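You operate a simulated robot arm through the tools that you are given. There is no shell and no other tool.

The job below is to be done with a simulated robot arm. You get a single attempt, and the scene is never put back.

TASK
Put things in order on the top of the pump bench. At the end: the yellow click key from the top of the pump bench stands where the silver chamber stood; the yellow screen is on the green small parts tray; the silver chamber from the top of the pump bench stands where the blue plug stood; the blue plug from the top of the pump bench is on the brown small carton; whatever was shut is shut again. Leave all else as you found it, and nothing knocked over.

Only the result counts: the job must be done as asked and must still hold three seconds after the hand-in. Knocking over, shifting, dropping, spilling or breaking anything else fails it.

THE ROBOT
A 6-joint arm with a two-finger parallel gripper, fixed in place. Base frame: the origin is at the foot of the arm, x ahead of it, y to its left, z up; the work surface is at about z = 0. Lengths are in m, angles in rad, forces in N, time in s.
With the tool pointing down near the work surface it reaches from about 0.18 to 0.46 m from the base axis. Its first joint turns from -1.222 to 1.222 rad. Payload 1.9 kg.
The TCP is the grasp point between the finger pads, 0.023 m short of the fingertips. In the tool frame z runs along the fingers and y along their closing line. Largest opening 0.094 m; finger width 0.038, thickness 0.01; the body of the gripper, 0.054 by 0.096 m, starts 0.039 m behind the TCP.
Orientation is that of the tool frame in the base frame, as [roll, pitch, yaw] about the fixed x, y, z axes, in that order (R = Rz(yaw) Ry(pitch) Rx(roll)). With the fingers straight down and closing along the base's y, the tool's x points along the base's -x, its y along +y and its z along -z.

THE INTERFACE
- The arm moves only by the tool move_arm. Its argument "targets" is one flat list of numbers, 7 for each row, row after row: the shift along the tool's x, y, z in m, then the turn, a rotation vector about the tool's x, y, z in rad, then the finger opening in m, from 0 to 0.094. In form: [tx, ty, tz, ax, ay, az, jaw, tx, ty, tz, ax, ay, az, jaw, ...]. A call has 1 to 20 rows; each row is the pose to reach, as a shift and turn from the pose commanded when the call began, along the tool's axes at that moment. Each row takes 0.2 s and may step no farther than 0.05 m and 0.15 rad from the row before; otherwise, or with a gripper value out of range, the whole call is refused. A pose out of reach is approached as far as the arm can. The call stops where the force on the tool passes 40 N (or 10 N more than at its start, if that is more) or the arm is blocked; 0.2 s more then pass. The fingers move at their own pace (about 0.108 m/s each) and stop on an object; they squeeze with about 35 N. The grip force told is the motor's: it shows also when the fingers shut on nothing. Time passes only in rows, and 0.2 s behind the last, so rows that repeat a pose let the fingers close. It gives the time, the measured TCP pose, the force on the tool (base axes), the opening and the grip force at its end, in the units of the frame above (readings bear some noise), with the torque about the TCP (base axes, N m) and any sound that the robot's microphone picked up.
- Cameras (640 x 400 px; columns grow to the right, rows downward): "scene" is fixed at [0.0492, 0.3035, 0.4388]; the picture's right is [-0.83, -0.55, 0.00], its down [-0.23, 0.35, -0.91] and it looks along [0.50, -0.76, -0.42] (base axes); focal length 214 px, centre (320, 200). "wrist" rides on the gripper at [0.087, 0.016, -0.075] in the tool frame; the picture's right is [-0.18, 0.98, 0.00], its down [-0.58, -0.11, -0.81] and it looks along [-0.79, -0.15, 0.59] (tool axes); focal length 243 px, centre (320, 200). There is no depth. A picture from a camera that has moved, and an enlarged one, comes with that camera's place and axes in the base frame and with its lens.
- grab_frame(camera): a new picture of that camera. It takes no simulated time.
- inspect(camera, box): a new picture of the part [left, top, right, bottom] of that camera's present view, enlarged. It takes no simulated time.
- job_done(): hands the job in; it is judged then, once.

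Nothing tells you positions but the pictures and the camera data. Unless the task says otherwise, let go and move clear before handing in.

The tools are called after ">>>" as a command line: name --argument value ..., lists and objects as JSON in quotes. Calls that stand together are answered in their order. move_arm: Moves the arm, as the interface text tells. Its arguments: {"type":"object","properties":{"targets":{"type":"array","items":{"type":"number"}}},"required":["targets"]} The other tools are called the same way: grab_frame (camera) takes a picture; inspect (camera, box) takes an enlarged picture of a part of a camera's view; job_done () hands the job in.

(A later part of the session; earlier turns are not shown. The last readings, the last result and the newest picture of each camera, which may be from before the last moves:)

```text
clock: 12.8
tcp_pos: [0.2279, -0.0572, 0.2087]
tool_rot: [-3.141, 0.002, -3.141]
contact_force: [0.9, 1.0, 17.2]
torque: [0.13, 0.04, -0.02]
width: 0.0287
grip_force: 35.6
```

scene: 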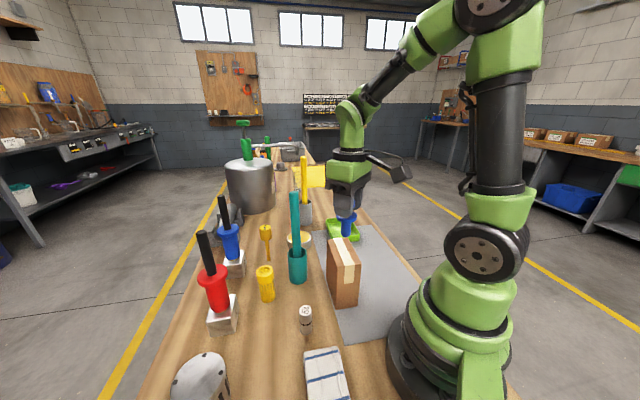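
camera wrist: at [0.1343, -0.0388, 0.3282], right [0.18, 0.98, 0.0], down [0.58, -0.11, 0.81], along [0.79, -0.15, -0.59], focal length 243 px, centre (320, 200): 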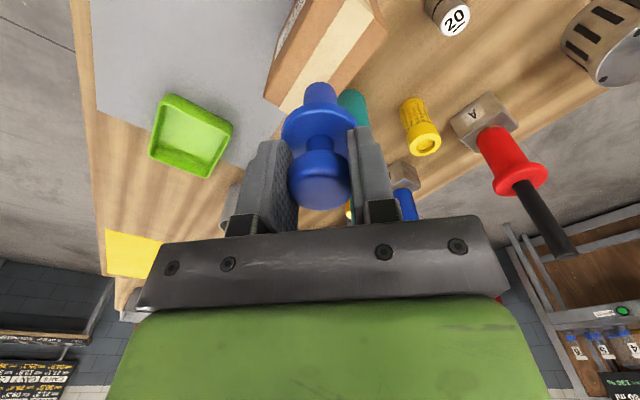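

Firm, light contact again. I open the fingers around the knob.

>>> move_arm --targets '[0, 0, -0.0002, 0, 0, 0, 0.035, 0, 0, -0.0002, 0, 0, 0, 0.05, 0, 0, -0.0002, 0, 0, 0, 0.065, 0, 0, -0.0002, 0, 0, 0, 0.065]'

>>> inspect --camera "scene" --box '[310, 205, 390, 255]'

>>> grab_frame --camera "wrist"

```text
clock: 13.8
tcp_pos: [0.2268, -0.0565, 0.2084]
tool_rot: [3.141, 0.001, -3.141]
contact_force: [-0.6, -0.1, -0.5]
torque: [0.0, 0.06, 0.04]
width: 0.0651
grip_force: 0.1
```

```text
8.00 times, centred on (350, 230) of scene
camera zoom: at [0.0492, 0.3035, 0.4388], right [-0.83, -0.55, 0.0], down [-0.23, 0.35, -0.91], along [0.5, -0.76, -0.42], focal length 1716 px, centre (80, -40)
```

zoom: 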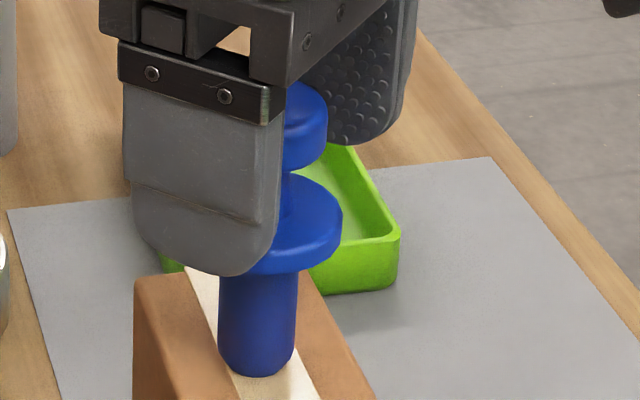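

```text
taken
camera wrist: at [0.1415, -0.0411, 0.284], right [0.18, 0.98, 0.0], down [0.58, -0.11, 0.81], along [0.79, -0.15, -0.59], focal length 243 px, centre (320, 200)
```

wrist: 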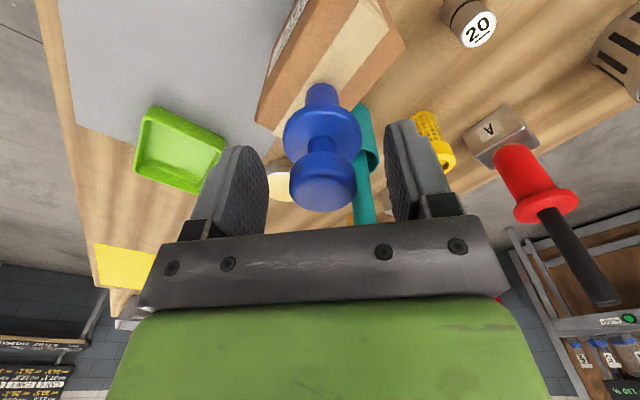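

The blue plug stands on the carton. I go straight up clear of it, then over to the silver "20" chamber near (0.237,0.073).

>>> move_arm --targets '[0, 0, -0.045, 0, 0, 0, 0.065, 0, 0, -0.09, 0, 0, 0, 0.065, -0.003, 0.043, -0.09, 0, 0, 0, 0.065, -0.007, 0.087, -0.09, 0, 0, 0, 0.065, -0.01, 0.13, -0.09, 0, 0, 0, 0.065, -0.01, 0.13, -0.045, 0, 0, 0, 0.065, -0.01, 0.13, -0.005, 0, 0, 0, 0.065, -0.01, 0.13, -0.005, 0, 0, 0, 0.065]'

>>> grab_frame --camera "wrist"

>>> grab_frame --camera "scene"

>>> inspect --camera "wrist" --box '[256, 10, 384, 90]'

```text
clock: 15.6
tcp_pos: [0.239, 0.0765, 0.2147]
tool_rot: [3.142, 0.0, -3.141]
contact_force: [-0.5, 0.4, -0.2]
torque: [0.01, -0.01, -0.01]
width: 0.065
grip_force: 0.0
```

```text
taken
camera wrist: at [0.1529, 0.0913, 0.2892], right [0.18, 0.98, 0.0], down [0.58, -0.11, 0.81], along [0.79, -0.15, -0.59], focal length 243 px, centre (320, 200)
```

wrist: 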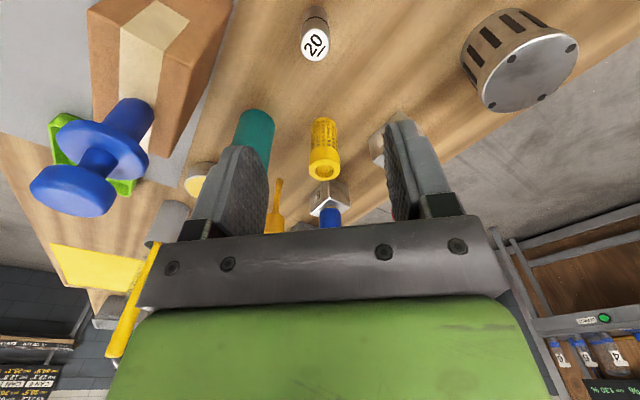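

```text
taken
```

scene: 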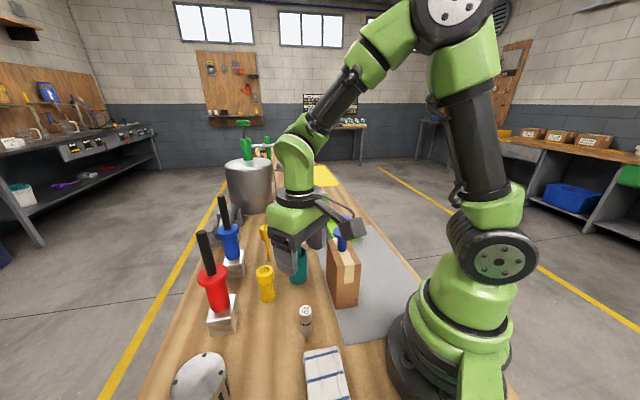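

```text
5.00 times, centred on (320, 50) of wrist
camera zoom: at [0.1529, 0.0913, 0.2892], right [0.18, 0.98, 0.0], down [0.58, -0.11, 0.81], along [0.79, -0.15, -0.59], focal length 1213 px, centre (320, 950)
```

zoom: 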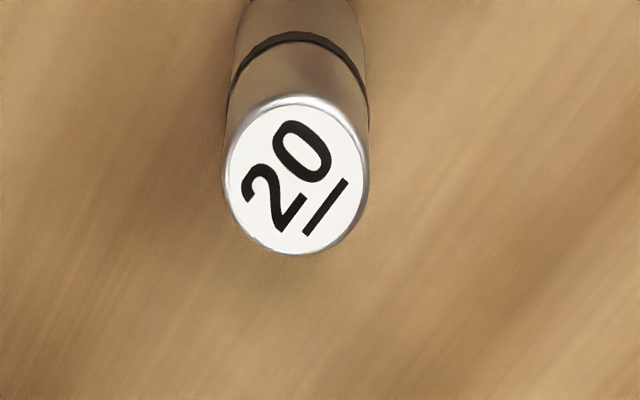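

The chamber's top is at about (0.239,0.071,0.062), 25 mm wide. I shift 4 mm in y and go down so the pads span both halves across its black band.

>>> move_arm --targets '[0, -0.004, 0.04, 0, 0, 0, 0.065, 0, -0.004, 0.08, 0, 0, 0, 0.065, 0, -0.004, 0.12, 0, 0, 0, 0.065]'

>>> grab_frame --camera "wrist"

>>> inspect --camera "scene" --box '[240, 260, 368, 340]'

```text
clock: 16.4
tcp_pos: [0.2375, 0.0684, 0.0961]
tool_rot: [-3.141, 0.0, 3.139]
contact_force: [-0.2, -0.5, 0.1]
torque: [0.02, 0.0, -0.02]
width: 0.0648
grip_force: 0.0
```

```text
taken
camera wrist: at [0.152, 0.0844, 0.1713], right [0.19, 0.98, 0.0], down [0.58, -0.11, 0.81], along [0.79, -0.15, -0.59], focal length 243 px, centre (320, 200)
```

wrist: 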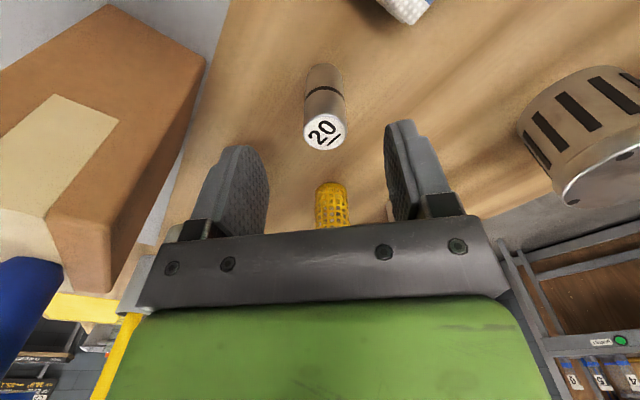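

```text
5.00 times, centred on (304, 300) of scene
camera zoom: at [0.0491, 0.3035, 0.4388], right [-0.83, -0.55, 0.0], down [-0.23, 0.35, -0.91], along [0.5, -0.76, -0.42], focal length 1072 px, centre (400, -300)
```

zoom: 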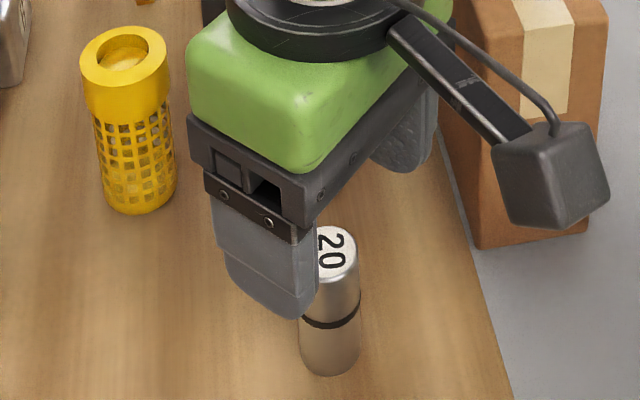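

The chamber is between the fingers, about 2.5 mm to the left of centre. I correct and go down the rest of the way.

>>> move_arm --targets '[0.0005, 0.0025, 0.02, 0, 0, 0, 0.065, 0.001, 0.0025, 0.04, 0, 0, 0, 0.06, 0.001, 0.0025, 0.062, 0, 0, 0, 0.055, 0.001, 0.0025, 0.062, 0, 0, 0, 0.05]'

>>> grab_frame --camera "wrist"

>>> inspect --camera "scene" --box '[240, 270, 368, 350]'

```text
clock: 17.4
tcp_pos: [0.2371, 0.0706, 0.0306]
tool_rot: [-3.141, 0.001, 3.137]
contact_force: [0.9, -0.2, -0.2]
torque: [-0.03, 0.0, 0.02]
width: 0.05
grip_force: 0.1
```

```text
taken
camera wrist: at [0.1518, 0.0876, 0.1062], right [0.19, 0.98, 0.0], down [0.58, -0.11, 0.81], along [0.79, -0.15, -0.59], focal length 243 px, centre (320, 200)
```

wrist: 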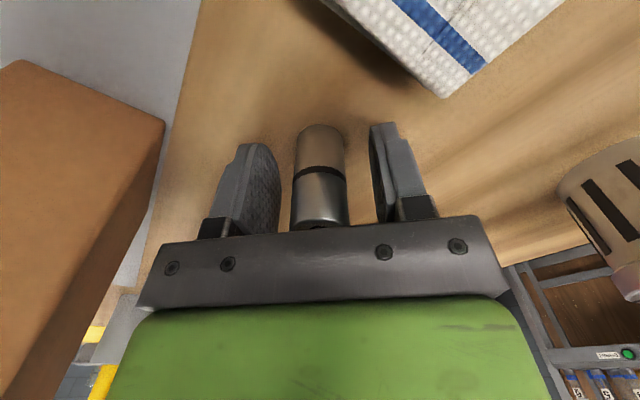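

```text
5.00 times, centred on (304, 310) of scene
camera zoom: at [0.0492, 0.3035, 0.4388], right [-0.83, -0.55, 0.0], down [-0.23, 0.35, -0.91], along [0.5, -0.76, -0.42], focal length 1072 px, centre (400, -350)
```

zoom: 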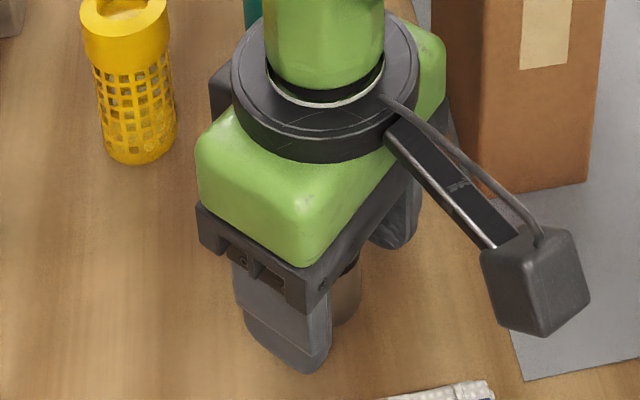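

The chamber stands centred between the pads. I close on it.

>>> move_arm --targets '[0, 0, 0, 0, 0, 0, 0.01, 0, 0, 0, 0, 0, 0, 0.01, 0, 0, 0, 0, 0, 0, 0.01]'

>>> grab_frame --camera "wrist"

```text
clock: 18.2
tcp_pos: [0.2371, 0.0715, 0.0312]
tool_rot: [-3.14, -0.001, -3.142]
contact_force: [0.3, -0.6, 0.2]
torque: [0.01, 0.03, 0.0]
width: 0.0254
grip_force: 34.8
```

```text
taken
camera wrist: at [0.1517, 0.0876, 0.1064], right [0.18, 0.98, 0.0], down [0.58, -0.11, 0.81], along [0.79, -0.15, -0.59], focal length 243 px, centre (320, 200)
```

wrist: 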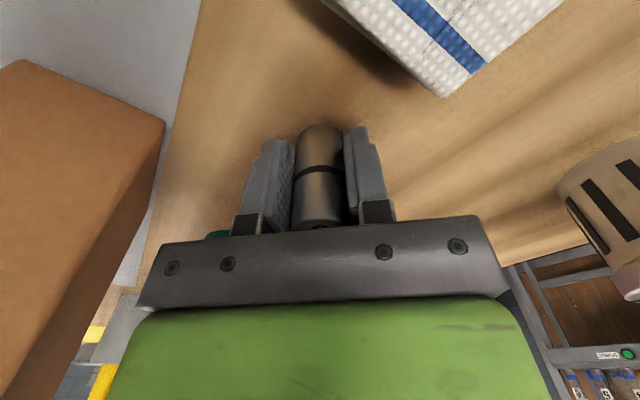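

The chamber is held (opening 0.025). I lift it above the carton and plug (top at 0.21) and carry it to above the plug's old place.

>>> move_arm --targets '[0, 0, -0.02, 0, 0, 0, 0.01, 0, 0, -0.06, 0, 0, 0, 0.01, 0, 0, -0.105, 0, 0, 0, 0.01, 0, 0, -0.15, 0, 0, 0, 0.01, 0, 0, -0.195, 0, 0, 0, 0.01, 0, 0, -0.24, 0, 0, 0, 0.01, 0, 0, -0.28, 0, 0, 0, 0.01, 0.004, -0.04, -0.28, 0, 0, 0, 0.01, 0.008, -0.08, -0.28, 0, 0, 0, 0.01, 0.012, -0.12, -0.28, 0, 0, 0, 0.01, 0.016, -0.16, -0.28, 0, 0, 0, 0.01, 0.02, -0.2, -0.28, 0, 0, 0, 0.01, 0.023, -0.24, -0.28, 0, 0, 0, 0.01, 0.026, -0.283, -0.28, 0, 0, 0, 0.01, 0.026, -0.283, -0.28, 0, 0, 0, 0.01]'

>>> grab_frame --camera "wrist"

>>> grab_frame --camera "scene"

```text
clock: 21.4
tcp_pos: [0.2109, -0.2115, 0.314]
tool_rot: [3.141, 0.001, 3.141]
contact_force: [0.5, -0.1, -1.6]
torque: [0.01, -0.01, 0.01]
width: 0.0256
grip_force: 34.6
```

```text
taken
camera wrist: at [0.125, -0.1946, 0.3888], right [0.18, 0.98, 0.0], down [0.58, -0.11, 0.81], along [0.79, -0.15, -0.59], focal length 243 px, centre (320, 200)
```

wrist: 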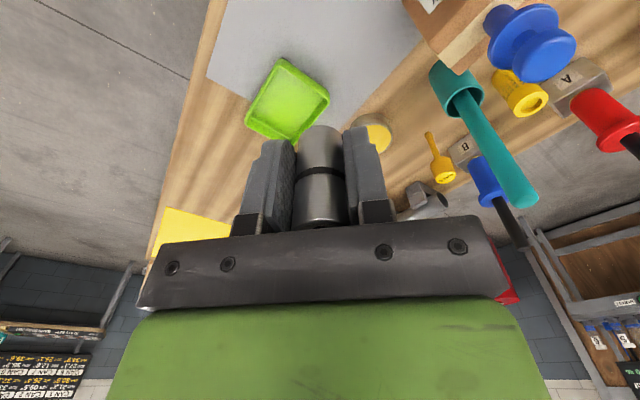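

```text
taken
```

scene: 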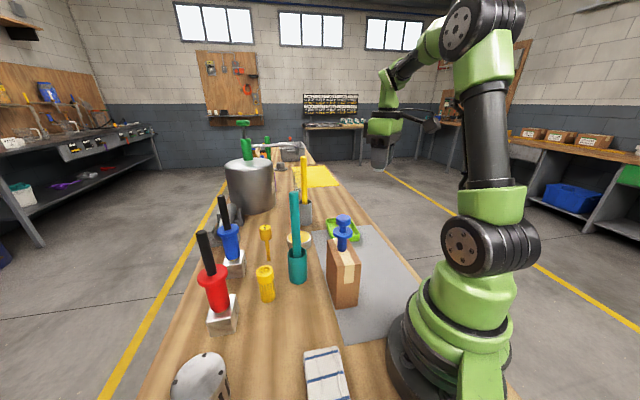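

The plug stands upright on the carton and the chamber is over the plug's old place. I descend to just above the mat.

>>> move_arm --targets '[0, -0.001, 0.045, 0, 0, 0, 0.01, 0, -0.001, 0.09, 0, 0, 0, 0.01, 0, -0.001, 0.135, 0, 0, 0, 0.01, 0, -0.001, 0.18, 0, 0, 0, 0.01, 0, -0.001, 0.22, 0, 0, 0, 0.01, 0, -0.001, 0.255, 0, 0, 0, 0.01, 0, -0.001, 0.272, 0, 0, 0, 0.01, 0, -0.001, 0.274, 0, 0, 0, 0.01]'

>>> inspect --camera "scene" --box '[320, 200, 416, 270]'

>>> grab_frame --camera "wrist"

```text
clock: 23.2
tcp_pos: [0.2094, -0.211, 0.0401]
tool_rot: [-3.141, 0.001, -3.141]
contact_force: [0.0, 0.1, -1.4]
torque: [0.02, 0.02, 0.01]
width: 0.0255
grip_force: 34.5
```

```text
5.71 times, centred on (368, 235) of scene
camera zoom: at [0.0492, 0.3035, 0.4388], right [-0.83, -0.55, 0.0], down [-0.23, 0.35, -0.91], along [0.5, -0.76, -0.42], focal length 1226 px, centre (46, 0)
```

zoom: 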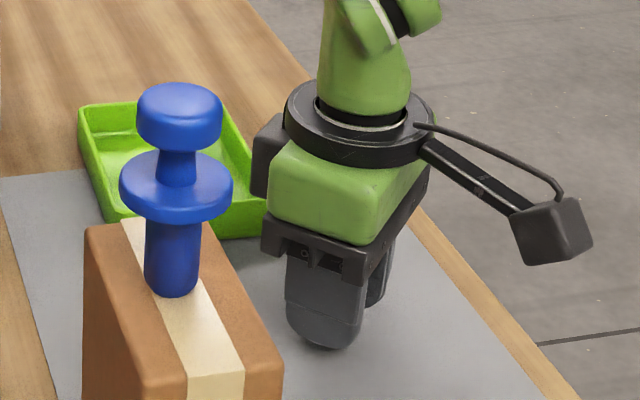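

```text
taken
camera wrist: at [0.1237, -0.195, 0.1139], right [0.18, 0.98, 0.0], down [0.58, -0.11, 0.81], along [0.79, -0.15, -0.59], focal length 243 px, centre (320, 200)
```

wrist: 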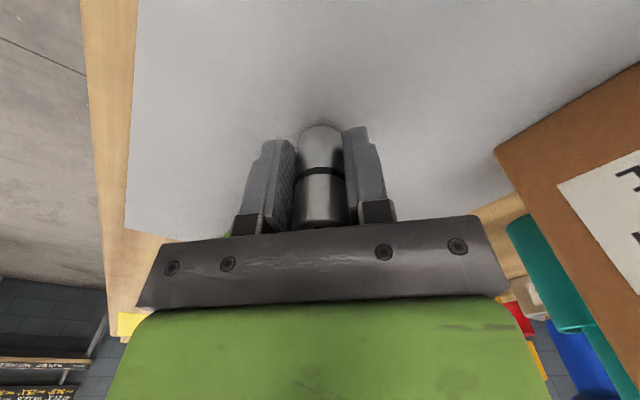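

The chamber is a few mm above the mat. I lower slowly and watch the force.

>>> move_arm --targets '[0, 0, 0.002, 0, 0, 0, 0.01, 0, 0, 0.004, 0, 0, 0, 0.01, 0, 0, 0.005, 0, 0, 0, 0.01, 0, 0, 0.006, 0, 0, 0, 0.01]'

```text
clock: 24.2
tcp_pos: [0.2096, -0.211, 0.0325]
tool_rot: [-3.141, 0.0, -3.141]
contact_force: [0.1, 0.3, -2.1]
torque: [0.0, 0.03, -0.01]
width: 0.0255
grip_force: 34.7
```

>>> move_arm --targets '[0, 0, 0.0006, 0, 0, 0, 0.01, 0, 0, 0.001, 0, 0, 0, 0.01, 0, 0, 0.001, 0, 0, 0, 0.01]'

```text
clock: 25.0
tcp_pos: [0.2115, -0.2122, 0.0316]
tool_rot: [3.141, -0.001, 3.141]
contact_force: [0.3, 0.2, -1.9]
torque: [-0.05, 0.0, -0.03]
width: 0.0253
grip_force: 35.0
```

Still hanging free (about -1.9 N, its weight). I keep lowering in sub-millimetre steps.

>>> move_arm --targets '[0, 0, 0.0005, 0, 0, 0, 0.01, 0, 0, 0.0008, 0, 0, 0, 0.01]'

```text
clock: 25.6
tcp_pos: [0.2102, -0.2117, 0.0308]
tool_rot: [3.141, 0.0, 3.14]
contact_force: [-2.8, 6.7, 24.9]
torque: [0.14, -0.07, -0.07]
width: 0.0256
grip_force: 34.7
```

Contact: the chamber is on the mat. I ease off a touch and open the fingers.

>>> move_arm --targets '[0, 0, -0.0004, 0, 0, 0, 0.01, 0, 0, -0.0004, 0, 0, 0, 0.01]'

```text
clock: 26.2
tcp_pos: [0.2104, -0.2123, 0.0307]
tool_rot: [3.141, 0.0, -3.141]
contact_force: [1.0, 7.6, 22.8]
torque: [0.21, -0.2, 0.01]
width: 0.0253
grip_force: 35.3
```

>>> move_arm --targets '[0, 0, -0.0004, 0, 0, 0, 0.01, 0, 0, -0.0005, 0, 0, 0, 0.01]'

```text
clock: 26.8
tcp_pos: [0.2114, -0.2114, 0.0307]
tool_rot: [-3.142, 0.001, -3.141]
contact_force: [2.0, 4.0, 9.0]
torque: [0.01, -0.17, 0.04]
width: 0.0253
grip_force: 35.5
```

Contact is light now at 9 N. I open the fingers evenly.

>>> move_arm --targets '[0, 0, 0, 0, 0, 0, 0.03, 0, 0, 0, 0, 0, 0, 0.045, 0, 0, 0, 0, 0, 0, 0.06, 0, 0, 0, 0, 0, 0, 0.06]'

>>> grab_frame --camera "wrist"

```text
clock: 27.8
tcp_pos: [0.211, -0.2122, 0.031]
tool_rot: [3.141, 0.0, -3.141]
contact_force: [0.6, 0.0, -0.1]
torque: [-0.04, -0.01, 0.02]
width: 0.0598
grip_force: 0.2
```

```text
taken
camera wrist: at [0.1249, -0.1959, 0.1058], right [0.18, 0.98, 0.0], down [0.58, -0.11, 0.81], along [0.79, -0.15, -0.59], focal length 243 px, centre (320, 200)
```

wrist: 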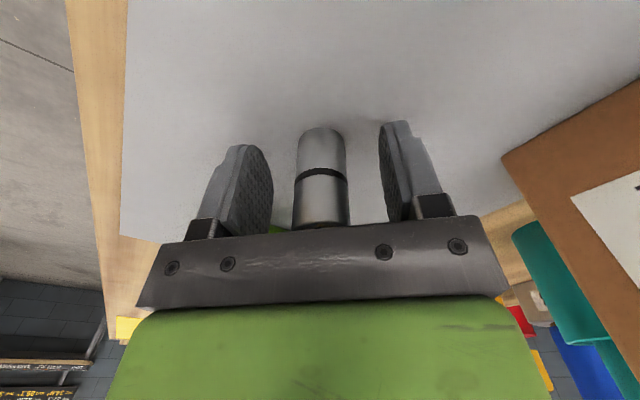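

The chamber is standing free on the mat. I rise straight up to clear it and then look at the arm's shape, since the key stands at the edge of reach with the teal rod in the line between it and the base.

>>> move_arm --targets '[0, 0, -0.02, 0, 0, 0, 0.06, 0, 0, -0.06, 0, 0, 0, 0.07, 0, 0, -0.1, 0, 0, 0, 0.094, 0, 0, -0.14, 0, 0, 0, 0.094, 0, 0, -0.18, 0, 0, 0, 0.094, 0, 0, -0.22, 0, 0, 0, 0.094, 0, 0, -0.26, 0, 0, 0, 0.094]'

>>> grab_frame --camera "scene"

>>> grab_frame --camera "wrist"

>>> inspect --camera "scene" --box '[360, 0, 600, 150]'

>>> inspect --camera "scene" --box '[300, 190, 460, 290]'

```text
clock: 29.4
tcp_pos: [0.2122, -0.2122, 0.2939]
tool_rot: [-3.141, 0.002, -3.141]
contact_force: [-0.7, 0.1, -0.2]
torque: [0.03, 0.04, 0.02]
width: 0.0938
grip_force: 0.1
```

```text
taken
```

scene: 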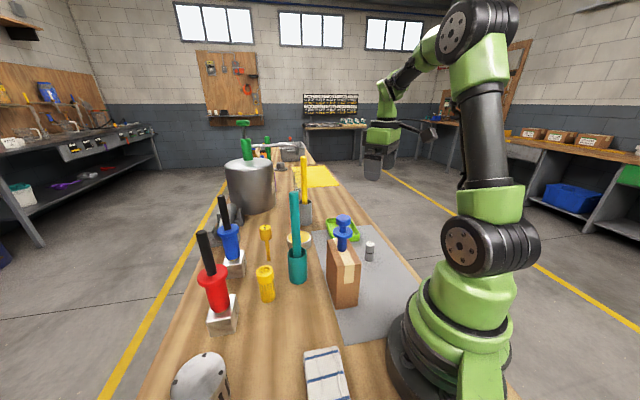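

```text
taken
camera wrist: at [0.1267, -0.1964, 0.3688], right [0.18, 0.98, 0.0], down [0.58, -0.11, 0.81], along [0.79, -0.15, -0.59], focal length 243 px, centre (320, 200)
```

wrist: 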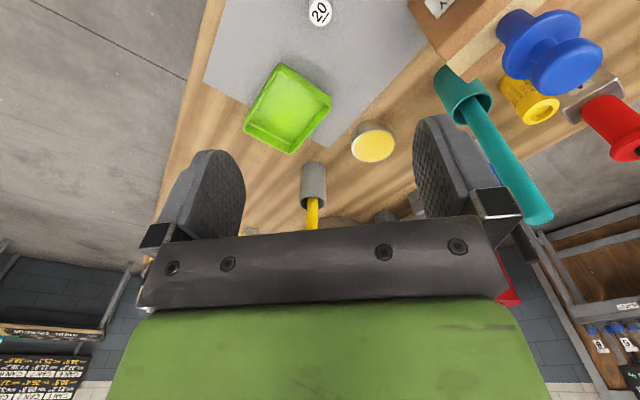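

```text
2.67 times, centred on (480, 75) of scene
camera zoom: at [0.0491, 0.3035, 0.4388], right [-0.83, -0.55, 0.0], down [-0.23, 0.35, -0.91], along [0.5, -0.76, -0.42], focal length 572 px, centre (-107, 533)
```

zoom: 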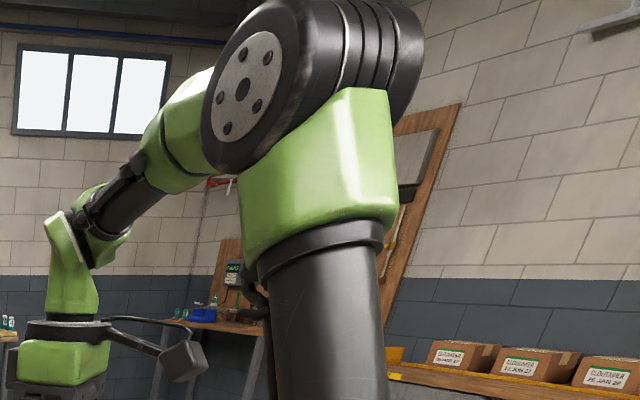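

```text
4.00 times, centred on (380, 240) of scene
camera zoom: at [0.0491, 0.3035, 0.4388], right [-0.83, -0.55, 0.0], down [-0.23, 0.35, -0.91], along [0.5, -0.76, -0.42], focal length 858 px, centre (80, 40)
```

zoom: 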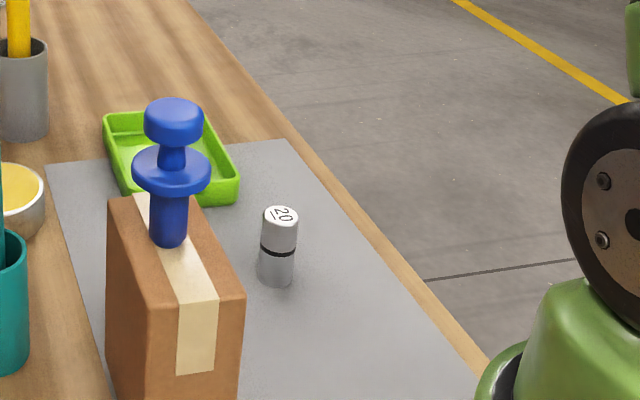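

The chamber now stands where the plug was, and the plug is on the carton. The key at about (0.464,-0.042) lies just behind the teal rod (top near (0.342,-0.038,0.255)), so I turn the wrist so the camera boom points to -y and approach from that side, high up.

>>> move_arm --targets '[-0.018, 0.004, 0.005, 0, 0, -0.15, 0.094, -0.036, 0.008, 0.01, 0, 0, -0.3, 0.094, -0.053, 0.012, 0.016, 0, 0, -0.45, 0.094, -0.071, 0.017, 0.022, 0, 0, -0.6, 0.094, -0.089, 0.021, 0.027, 0, 0, -0.75, 0.094, -0.107, 0.025, 0.032, 0, 0, -0.9, 0.094, -0.125, 0.03, 0.038, 0, 0, -1.05, 0.094, -0.142, 0.034, 0.044, 0, 0, -1.2, 0.094, -0.16, 0.038, 0.049, 0, 0, -1.35, 0.094, -0.178, 0.042, 0.054, 0, 0, -1.5, 0.094]'

>>> grab_frame --camera "scene"

>>> grab_frame --camera "wrist"

```text
clock: 31.6
tcp_pos: [0.3888, -0.17, 0.2382]
tool_rot: [3.141, 0.0, -1.641]
contact_force: [0.0, 1.5, 0.5]
torque: [0.01, 0.05, -0.03]
width: 0.094
grip_force: 0.1
```

```text
taken
```

scene: 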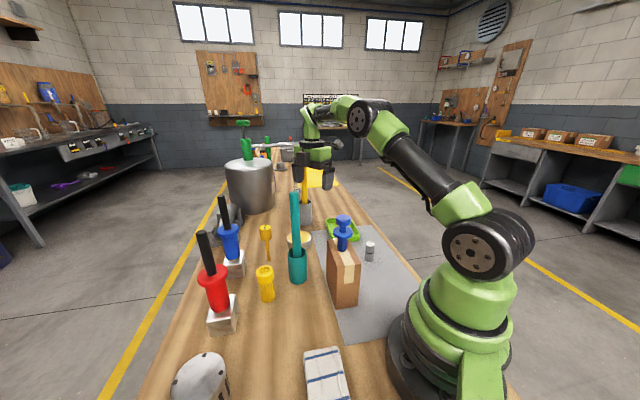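

```text
taken
camera wrist: at [0.3684, -0.2552, 0.3139], right [-0.97, 0.25, 0.0], down [0.15, 0.57, 0.81], along [0.2, 0.78, -0.59], focal length 243 px, centre (320, 200)
```

wrist: 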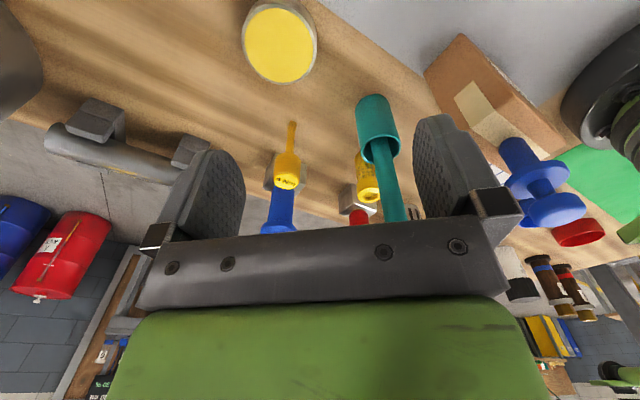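

I'm beside the tin at a safe height and the key is in view. I zoom in on it to fix its exact place.

>>> inspect --camera "wrist" --box '[240, 100, 400, 200]'

>>> inspect --camera "scene" --box '[240, 90, 400, 190]'

```text
4.00 times, centred on (320, 150) of wrist
camera zoom: at [0.3684, -0.2552, 0.3139], right [-0.97, 0.25, 0.0], down [0.15, 0.57, 0.81], along [0.2, 0.78, -0.59], focal length 970 px, centre (320, 400)
```

zoom: 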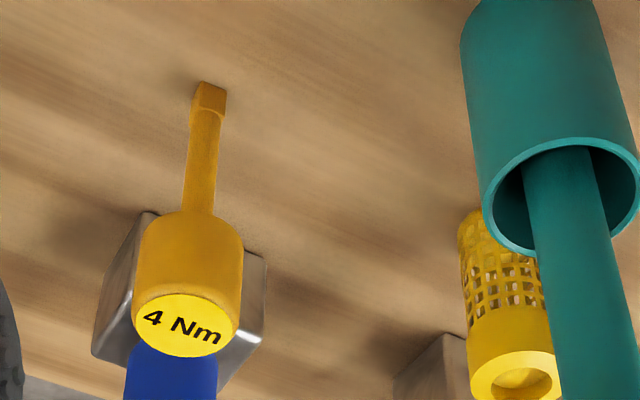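

```text
4.00 times, centred on (320, 140) of scene
camera zoom: at [0.0491, 0.3035, 0.4388], right [-0.83, -0.55, 0.0], down [-0.23, 0.35, -0.91], along [0.5, -0.76, -0.42], focal length 858 px, centre (320, 440)
```

zoom: 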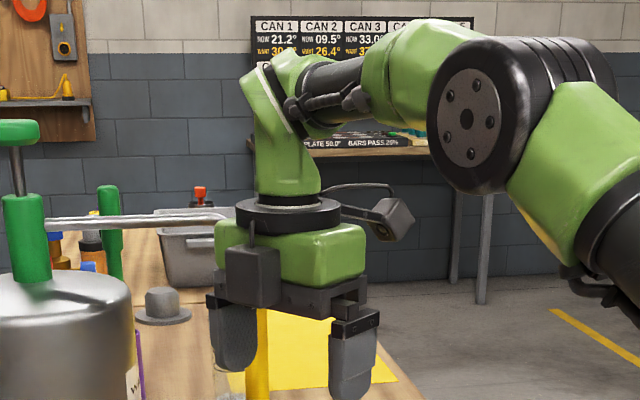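

The key's tip is at about (0.467,-0.0425) and its head top at z≈0.116. I move above it at z = 0.20 and then check how the forearm clears the teal rod.

>>> move_arm --targets '[-0.033, -0.017, 0.01, 0, 0, 0, 0.094, -0.066, -0.034, 0.02, 0, 0, 0, 0.094, -0.1, -0.051, 0.03, 0, 0, 0, 0.094, -0.1327, -0.0686, 0.038, 0, 0, 0, 0.094]'

>>> grab_frame --camera "scene"

>>> grab_frame --camera "wrist"

>>> inspect --camera "scene" --box '[220, 120, 380, 220]'

```text
clock: 32.6
tcp_pos: [0.4517, -0.0375, 0.1971]
tool_rot: [-3.141, 0.0, -1.642]
contact_force: [-0.7, 0.7, 0.1]
torque: [0.0, -0.01, 0.03]
width: 0.0939
grip_force: 0.0
out of reach, approached as far as the arm can: row 4
```

```text
taken
```

scene: 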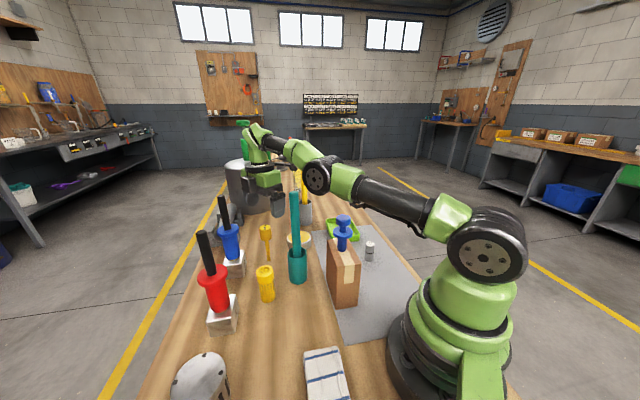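

```text
taken
camera wrist: at [0.4303, -0.1231, 0.2723], right [-0.97, 0.25, 0.0], down [0.15, 0.57, 0.81], along [0.2, 0.78, -0.59], focal length 243 px, centre (320, 200)
```

wrist: 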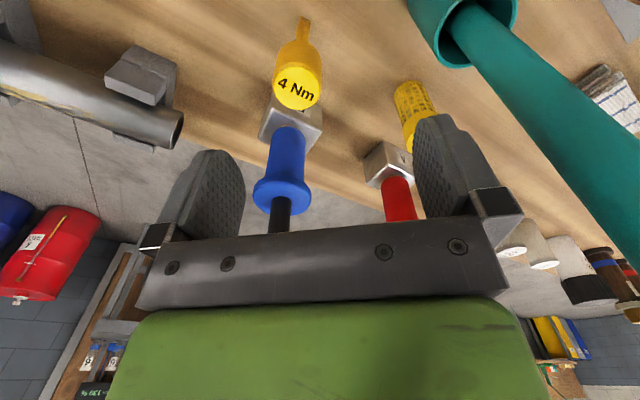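

```text
4.00 times, centred on (300, 170) of scene
camera zoom: at [0.0492, 0.3034, 0.4388], right [-0.83, -0.55, 0.0], down [-0.23, 0.35, -0.91], along [0.5, -0.76, -0.42], focal length 858 px, centre (400, 320)
```

zoom: 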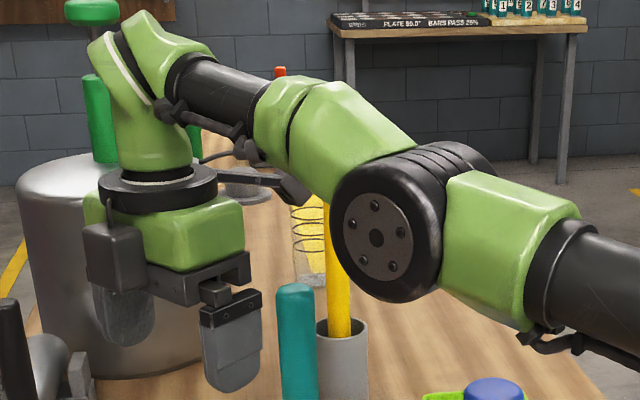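

At full stretch the straight arm only reached r≈0.453 here, and lower down the forearm would come down onto the teal rod. So I will fetch the key later with a sideways-tilted wrist, and first do the yellow screen at about (0.366,0.056). I back out to the right and turn the wrist back.

>>> move_arm --targets '[0.033, 0.017, -0.01, 0, 0, 0, 0.094, 0.066, 0.034, -0.02, 0, 0, 0, 0.094, 0.1, 0.051, -0.03, 0, 0, 0, 0.094, 0.1326, 0.0674, -0.04, 0, 0, 0, 0.094, 0.133, 0.072, -0.047, 0, 0, 0.15, 0.094, 0.133, 0.077, -0.055, 0, 0, 0.3, 0.094, 0.134, 0.082, -0.062, 0, 0, 0.45, 0.094, 0.134, 0.087, -0.07, 0, 0, 0.6, 0.094, 0.1345, 0.092, -0.077, 0, 0, 0.75, 0.08, 0.135, 0.097, -0.085, 0, 0, 0.9, 0.07, 0.135, 0.102, -0.092, 0, 0, 1.05, 0.065, 0.1354, 0.1073, -0.1, 0, 0, 1.2, 0.065]'

>>> grab_frame --camera "scene"

>>> grab_frame --camera "wrist"

```text
clock: 35.2
tcp_pos: [0.3537, -0.194, 0.3305]
tool_rot: [3.132, -0.008, -2.845]
contact_force: [-0.1, 0.2, 0.6]
torque: [0.0, 0.03, 0.01]
width: 0.0649
grip_force: 0.2
out of reach, approached as far as the arm can: row 1, 2, 3, 4, 5, 6, 7, 8, 9, 10, 11, 12
```

```text
taken
```

scene: 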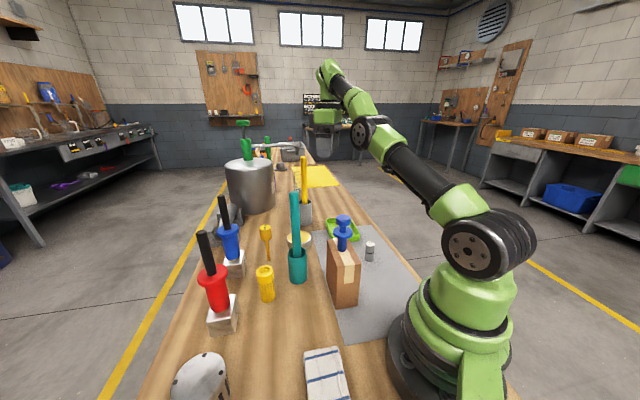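

```text
taken
camera wrist: at [0.2673, -0.2036, 0.4061], right [-0.11, 0.99, 0.01], down [0.6, 0.06, 0.8], along [0.79, 0.09, -0.6], focal length 243 px, centre (320, 200)
```

wrist: 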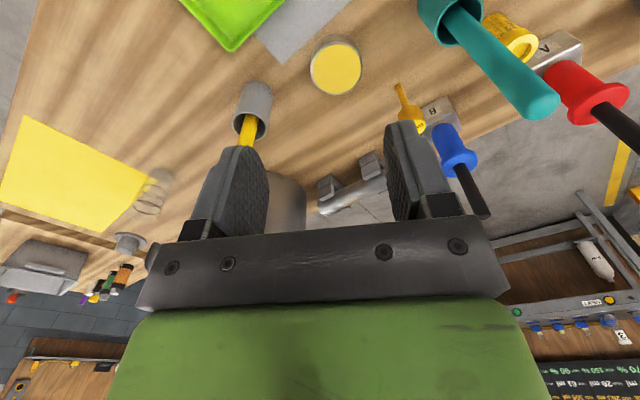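

The arm got stuck fully stretched (it reports every row out of reach), though nothing was touched. I bend it again by moving down and inward from here, over open bench.

>>> move_arm --targets '[0.005, 0.0015, 0.02, 0, 0, 0, 0.065, 0.01, 0.003, 0.04, 0, 0, 0, 0.065, 0.015, 0.0045, 0.06, 0, 0, 0, 0.065, 0.0191, 0.0058, 0.08, 0, 0, 0, 0.065]'

>>> grab_frame --camera "scene"

```text
clock: 36.2
tcp_pos: [0.3517, -0.1944, 0.3326]
tool_rot: [3.138, -0.003, -2.839]
contact_force: [-0.2, -0.3, -0.4]
torque: [-0.02, -0.02, 0.0]
width: 0.0651
grip_force: 0.1
out of reach, approached as far as the arm can: row 1, 2, 3, 4
```

```text
taken
```

scene: 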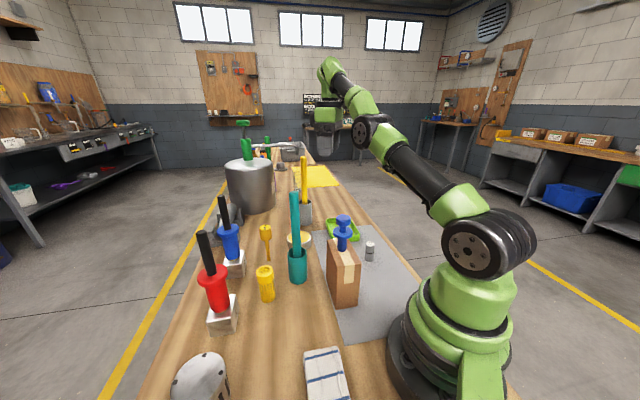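

>>> move_arm --targets '[0.02, 0, 0, 0, 0, 0, 0.065, 0.05, 0, 0, 0, 0, 0, 0.065, 0.08, 0, 0, 0, 0, 0, 0.065]'

>>> grab_frame --camera "wrist"

```text
clock: 37.0
tcp_pos: [0.2749, -0.2171, 0.3371]
tool_rot: [-3.137, 0.004, -2.844]
contact_force: [-0.6, 0.8, -0.5]
torque: [-0.04, -0.03, 0.02]
width: 0.0651
grip_force: 0.0
out of reach, approached as far as the arm can: row 1, 2
```

```text
taken
camera wrist: at [0.1873, -0.2268, 0.4118], right [-0.11, 0.99, 0.0], down [0.58, 0.07, 0.81], along [0.8, 0.09, -0.59], focal length 243 px, centre (320, 200)
```

wrist: 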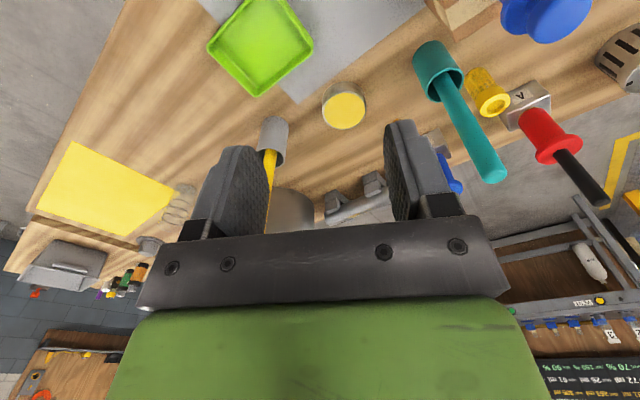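

The arm is bent and free again at (0.275,-0.217,0.337). I now carry the open hand over to above the yellow screen, staying well above the teal rod.

>>> move_arm --targets '[-0.0238, 0.0335, 0, 0, 0, 0, 0.065, -0.0476, 0.067, 0, 0, 0, 0, 0.065, -0.0714, 0.1005, 0, 0, 0, 0, 0.065, -0.0951, 0.134, 0, 0, 0, 0, 0.065, -0.1189, 0.1675, 0, 0, 0, 0, 0.065, -0.1427, 0.201, 0, 0, 0, 0, 0.065, -0.1665, 0.2345, 0, 0, 0, 0, 0.065]'

>>> grab_frame --camera "scene"

>>> grab_frame --camera "wrist"

```text
clock: 38.6
tcp_pos: [0.363, 0.0532, 0.3389]
tool_rot: [-3.141, 0.0, -2.842]
contact_force: [-0.6, 1.0, -0.1]
torque: [-0.05, 0.02, -0.01]
width: 0.0647
grip_force: 0.0
```

```text
taken
```

scene: 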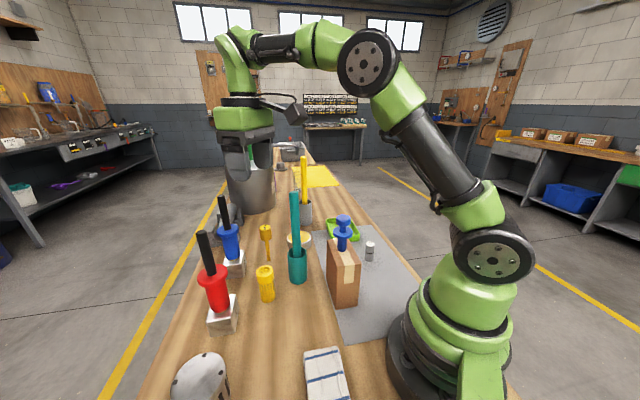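

```text
taken
camera wrist: at [0.2768, 0.0434, 0.4143], right [-0.11, 0.99, 0.0], down [0.59, 0.07, 0.81], along [0.8, 0.09, -0.59], focal length 243 px, centre (320, 200)
```

wrist: 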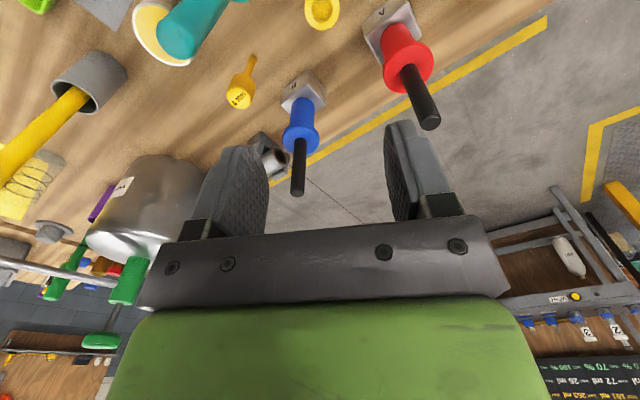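

Above the screen now. I come down to z≈0.2 and check its place again.

>>> move_arm --targets '[0, 0, 0.045, 0, 0, 0, 0.065, 0, 0, 0.09, 0, 0, 0, 0.065, 0, 0, 0.135, 0, 0, 0, 0.065, 0, 0, 0.135, 0, 0, 0, 0.065]'

>>> grab_frame --camera "wrist"

>>> inspect --camera "wrist" --box '[240, 10, 400, 110]'

>>> inspect --camera "scene" --box '[200, 180, 360, 310]'

```text
clock: 39.6
tcp_pos: [0.3627, 0.0515, 0.2021]
tool_rot: [-3.14, -0.001, -2.843]
contact_force: [0.2, -0.1, -0.5]
torque: [0.0, 0.02, -0.03]
width: 0.065
grip_force: 0.0
```

```text
taken
camera wrist: at [0.2768, 0.0412, 0.2765], right [-0.11, 0.99, 0.0], down [0.59, 0.07, 0.81], along [0.8, 0.09, -0.59], focal length 243 px, centre (320, 200)
```

wrist: 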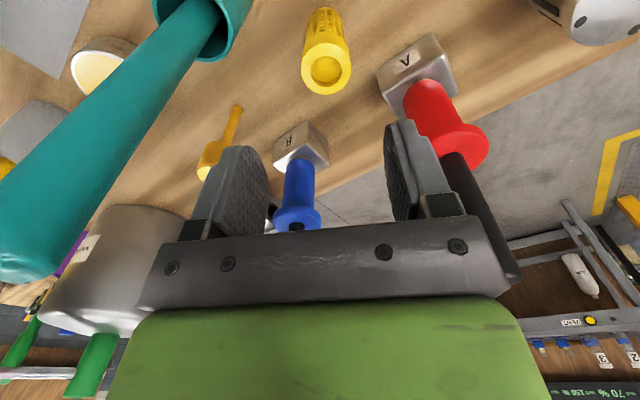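

```text
4.00 times, centred on (320, 60) of wrist
camera zoom: at [0.2768, 0.0412, 0.2765], right [-0.11, 0.99, 0.0], down [0.59, 0.07, 0.81], along [0.8, 0.09, -0.59], focal length 970 px, centre (320, 760)
```

zoom: 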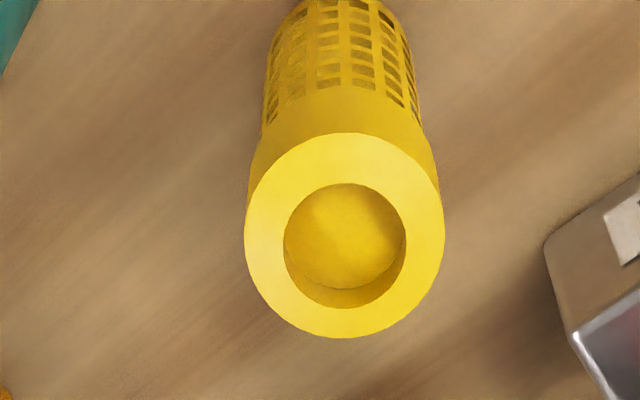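

```text
3.08 times, centred on (280, 245) of scene
camera zoom: at [0.0491, 0.3035, 0.4388], right [-0.83, -0.55, 0.0], down [-0.23, 0.35, -0.91], along [0.5, -0.76, -0.42], focal length 660 px, centre (443, 62)
```

zoom: 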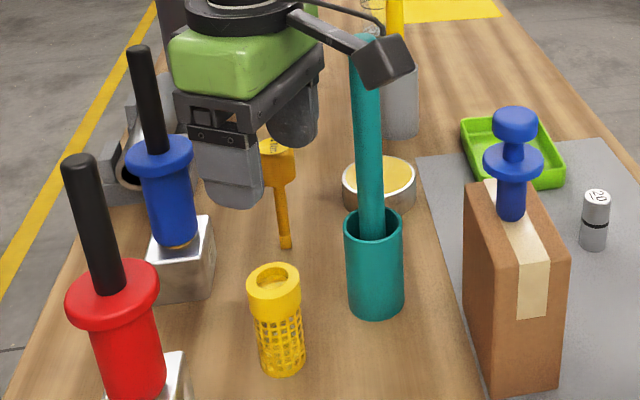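

The screen's top ring is centred at about (0.367,0.056). I correct by a few mm and go down around its collar.

>>> move_arm --targets '[-0.0043, 0.0037, 0.03, 0, 0, 0, 0.065, -0.0043, 0.0037, 0.065, 0, 0, 0, 0.065, -0.0043, 0.0037, 0.09, 0, 0, 0, 0.065]'

>>> grab_frame --camera "wrist"

>>> inspect --camera "scene" --box '[200, 210, 360, 310]'

```text
clock: 40.4
tcp_pos: [0.363, 0.0565, 0.1129]
tool_rot: [-3.141, 0.0, -2.842]
contact_force: [0.0, 0.0, 0.5]
torque: [0.03, -0.02, -0.01]
width: 0.0652
grip_force: 0.0
```

```text
taken
camera wrist: at [0.2758, 0.0452, 0.1862], right [-0.11, 0.99, 0.0], down [0.59, 0.07, 0.81], along [0.8, 0.09, -0.59], focal length 243 px, centre (320, 200)
```

wrist: 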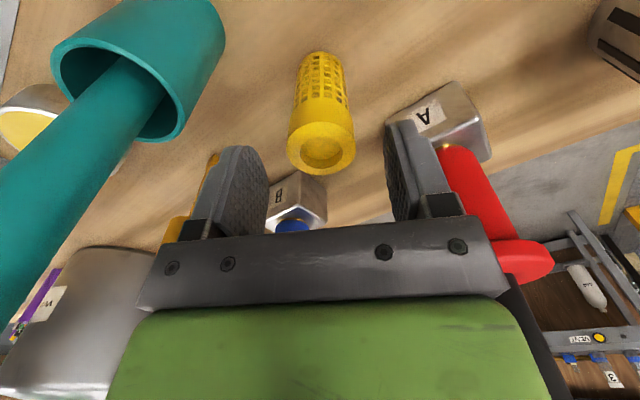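

```text
4.00 times, centred on (280, 260) of scene
camera zoom: at [0.0491, 0.3035, 0.4388], right [-0.83, -0.55, 0.0], down [-0.23, 0.35, -0.91], along [0.5, -0.76, -0.42], focal length 858 px, centre (480, -40)
```

zoom: 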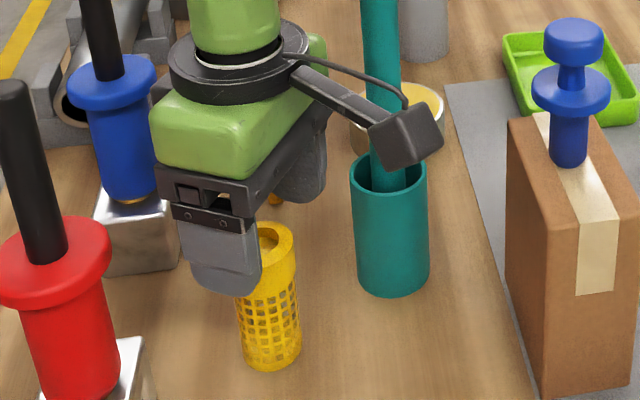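

Nearly there; the screen is about 5 mm farther out than the TCP. I correct and go down to the collar.

>>> move_arm --targets '[-0.004, 0.001, 0.015, 0, 0, 0, 0.065, -0.005, 0.001, 0.03, 0, 0, 0, 0.065, -0.005, 0.001, 0.045, 0, 0, 0, 0.06, -0.005, 0.001, 0.045, 0, 0, 0, 0.06]'

>>> grab_frame --camera "wrist"

>>> inspect --camera "scene" --box '[200, 220, 360, 320]'

```text
clock: 41.4
tcp_pos: [0.3701, 0.06, 0.0669]
tool_rot: [-3.14, 0.0, -2.842]
contact_force: [-0.1, -0.2, 0.9]
torque: [0.01, 0.01, 0.05]
width: 0.0599
grip_force: 0.1
```

```text
taken
camera wrist: at [0.2826, 0.0492, 0.1409], right [-0.11, 0.99, 0.0], down [0.59, 0.07, 0.81], along [0.8, 0.09, -0.59], focal length 243 px, centre (320, 200)
```

wrist: 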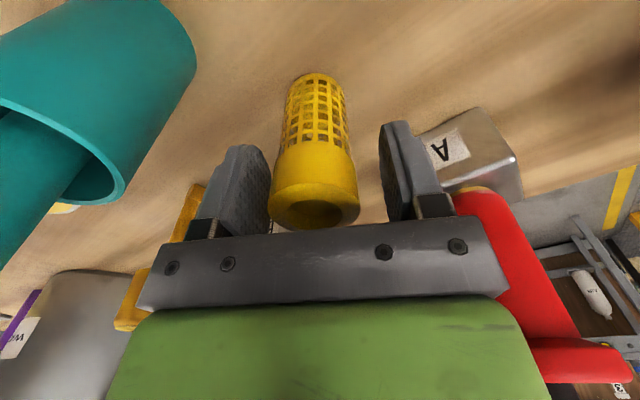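

```text
4.00 times, centred on (280, 270) of scene
camera zoom: at [0.0492, 0.3035, 0.4388], right [-0.83, -0.55, 0.0], down [-0.23, 0.35, -0.91], along [0.5, -0.76, -0.42], focal length 858 px, centre (480, -80)
```

zoom: 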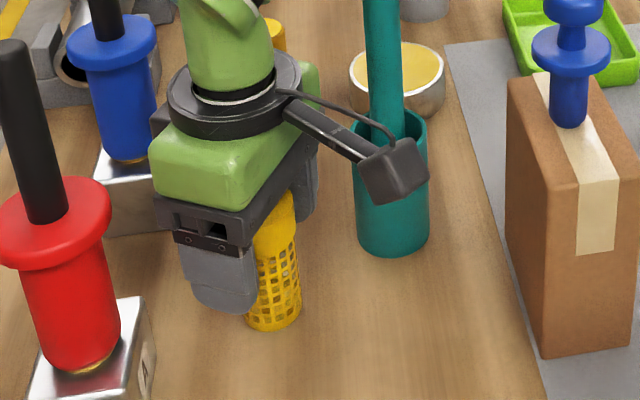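

The collar is about 2.5 mm off centre toward the left pad. I centre and close.

>>> move_arm --targets '[0, -0.0025, 0, 0, 0, 0, 0.06, 0, -0.0025, 0, 0, 0, 0, 0.045, 0, -0.0025, 0, 0, 0, 0, 0.01, 0, -0.0025, 0, 0, 0, 0, 0.01, 0, -0.0025, 0, 0, 0, 0, 0.01]'

>>> grab_frame --camera "wrist"

```text
clock: 42.6
tcp_pos: [0.3694, 0.0568, 0.0665]
tool_rot: [3.141, 0.0, -2.841]
contact_force: [0.1, 0.2, 0.0]
torque: [-0.04, -0.01, 0.02]
width: 0.0378
grip_force: 34.4
```

```text
taken
camera wrist: at [0.2834, 0.0474, 0.1415], right [-0.11, 0.99, 0.0], down [0.59, 0.07, 0.81], along [0.8, 0.09, -0.59], focal length 243 px, centre (320, 200)
```

wrist: 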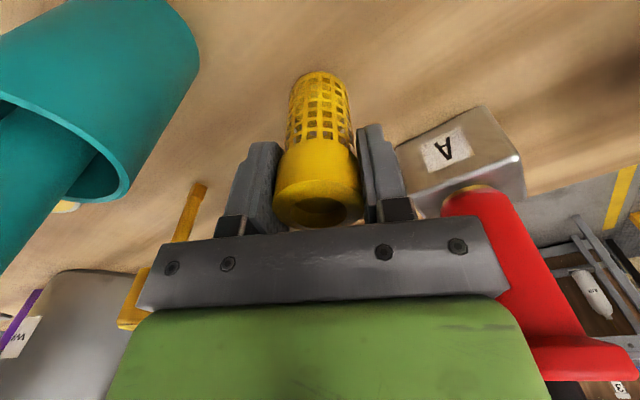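

The screen is held by its collar (opening 0.038). I lift it straight up above everything, then carry it over on the inner side of the teal rod toward the tray.

>>> move_arm --targets '[0, 0, -0.02, 0, 0, 0, 0.01, 0, 0, -0.06, 0, 0, 0, 0.01, 0, 0, -0.105, 0, 0, 0, 0.01, 0, 0, -0.15, 0, 0, 0, 0.01, 0, 0, -0.195, 0, 0, 0, 0.01, 0, 0, -0.235, 0, 0, 0, 0.01, 0, 0, -0.265, 0, 0, 0, 0.01, 0.034, -0.02, -0.265, 0, 0, 0, 0.01, 0.068, -0.04, -0.265, 0, 0, 0, 0.01, 0.1017, -0.0597, -0.265, 0, 0, 0, 0.01]'

>>> grab_frame --camera "scene"

```text
clock: 44.8
tcp_pos: [0.2894, -0.0307, 0.3336]
tool_rot: [3.141, -0.001, -2.842]
contact_force: [0.0, 0.7, -1.7]
torque: [0.04, 0.0, -0.01]
width: 0.0377
grip_force: 34.8
```

```text
taken
```

scene: 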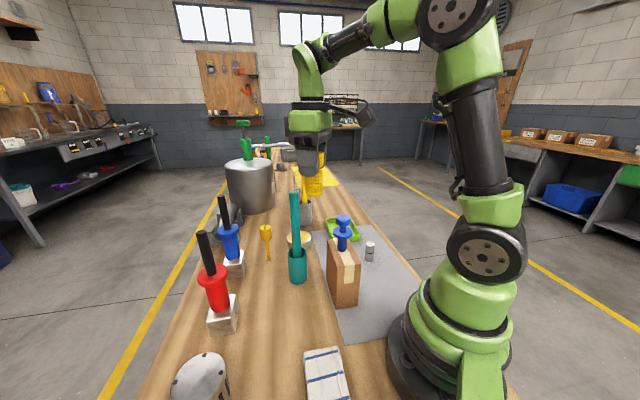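

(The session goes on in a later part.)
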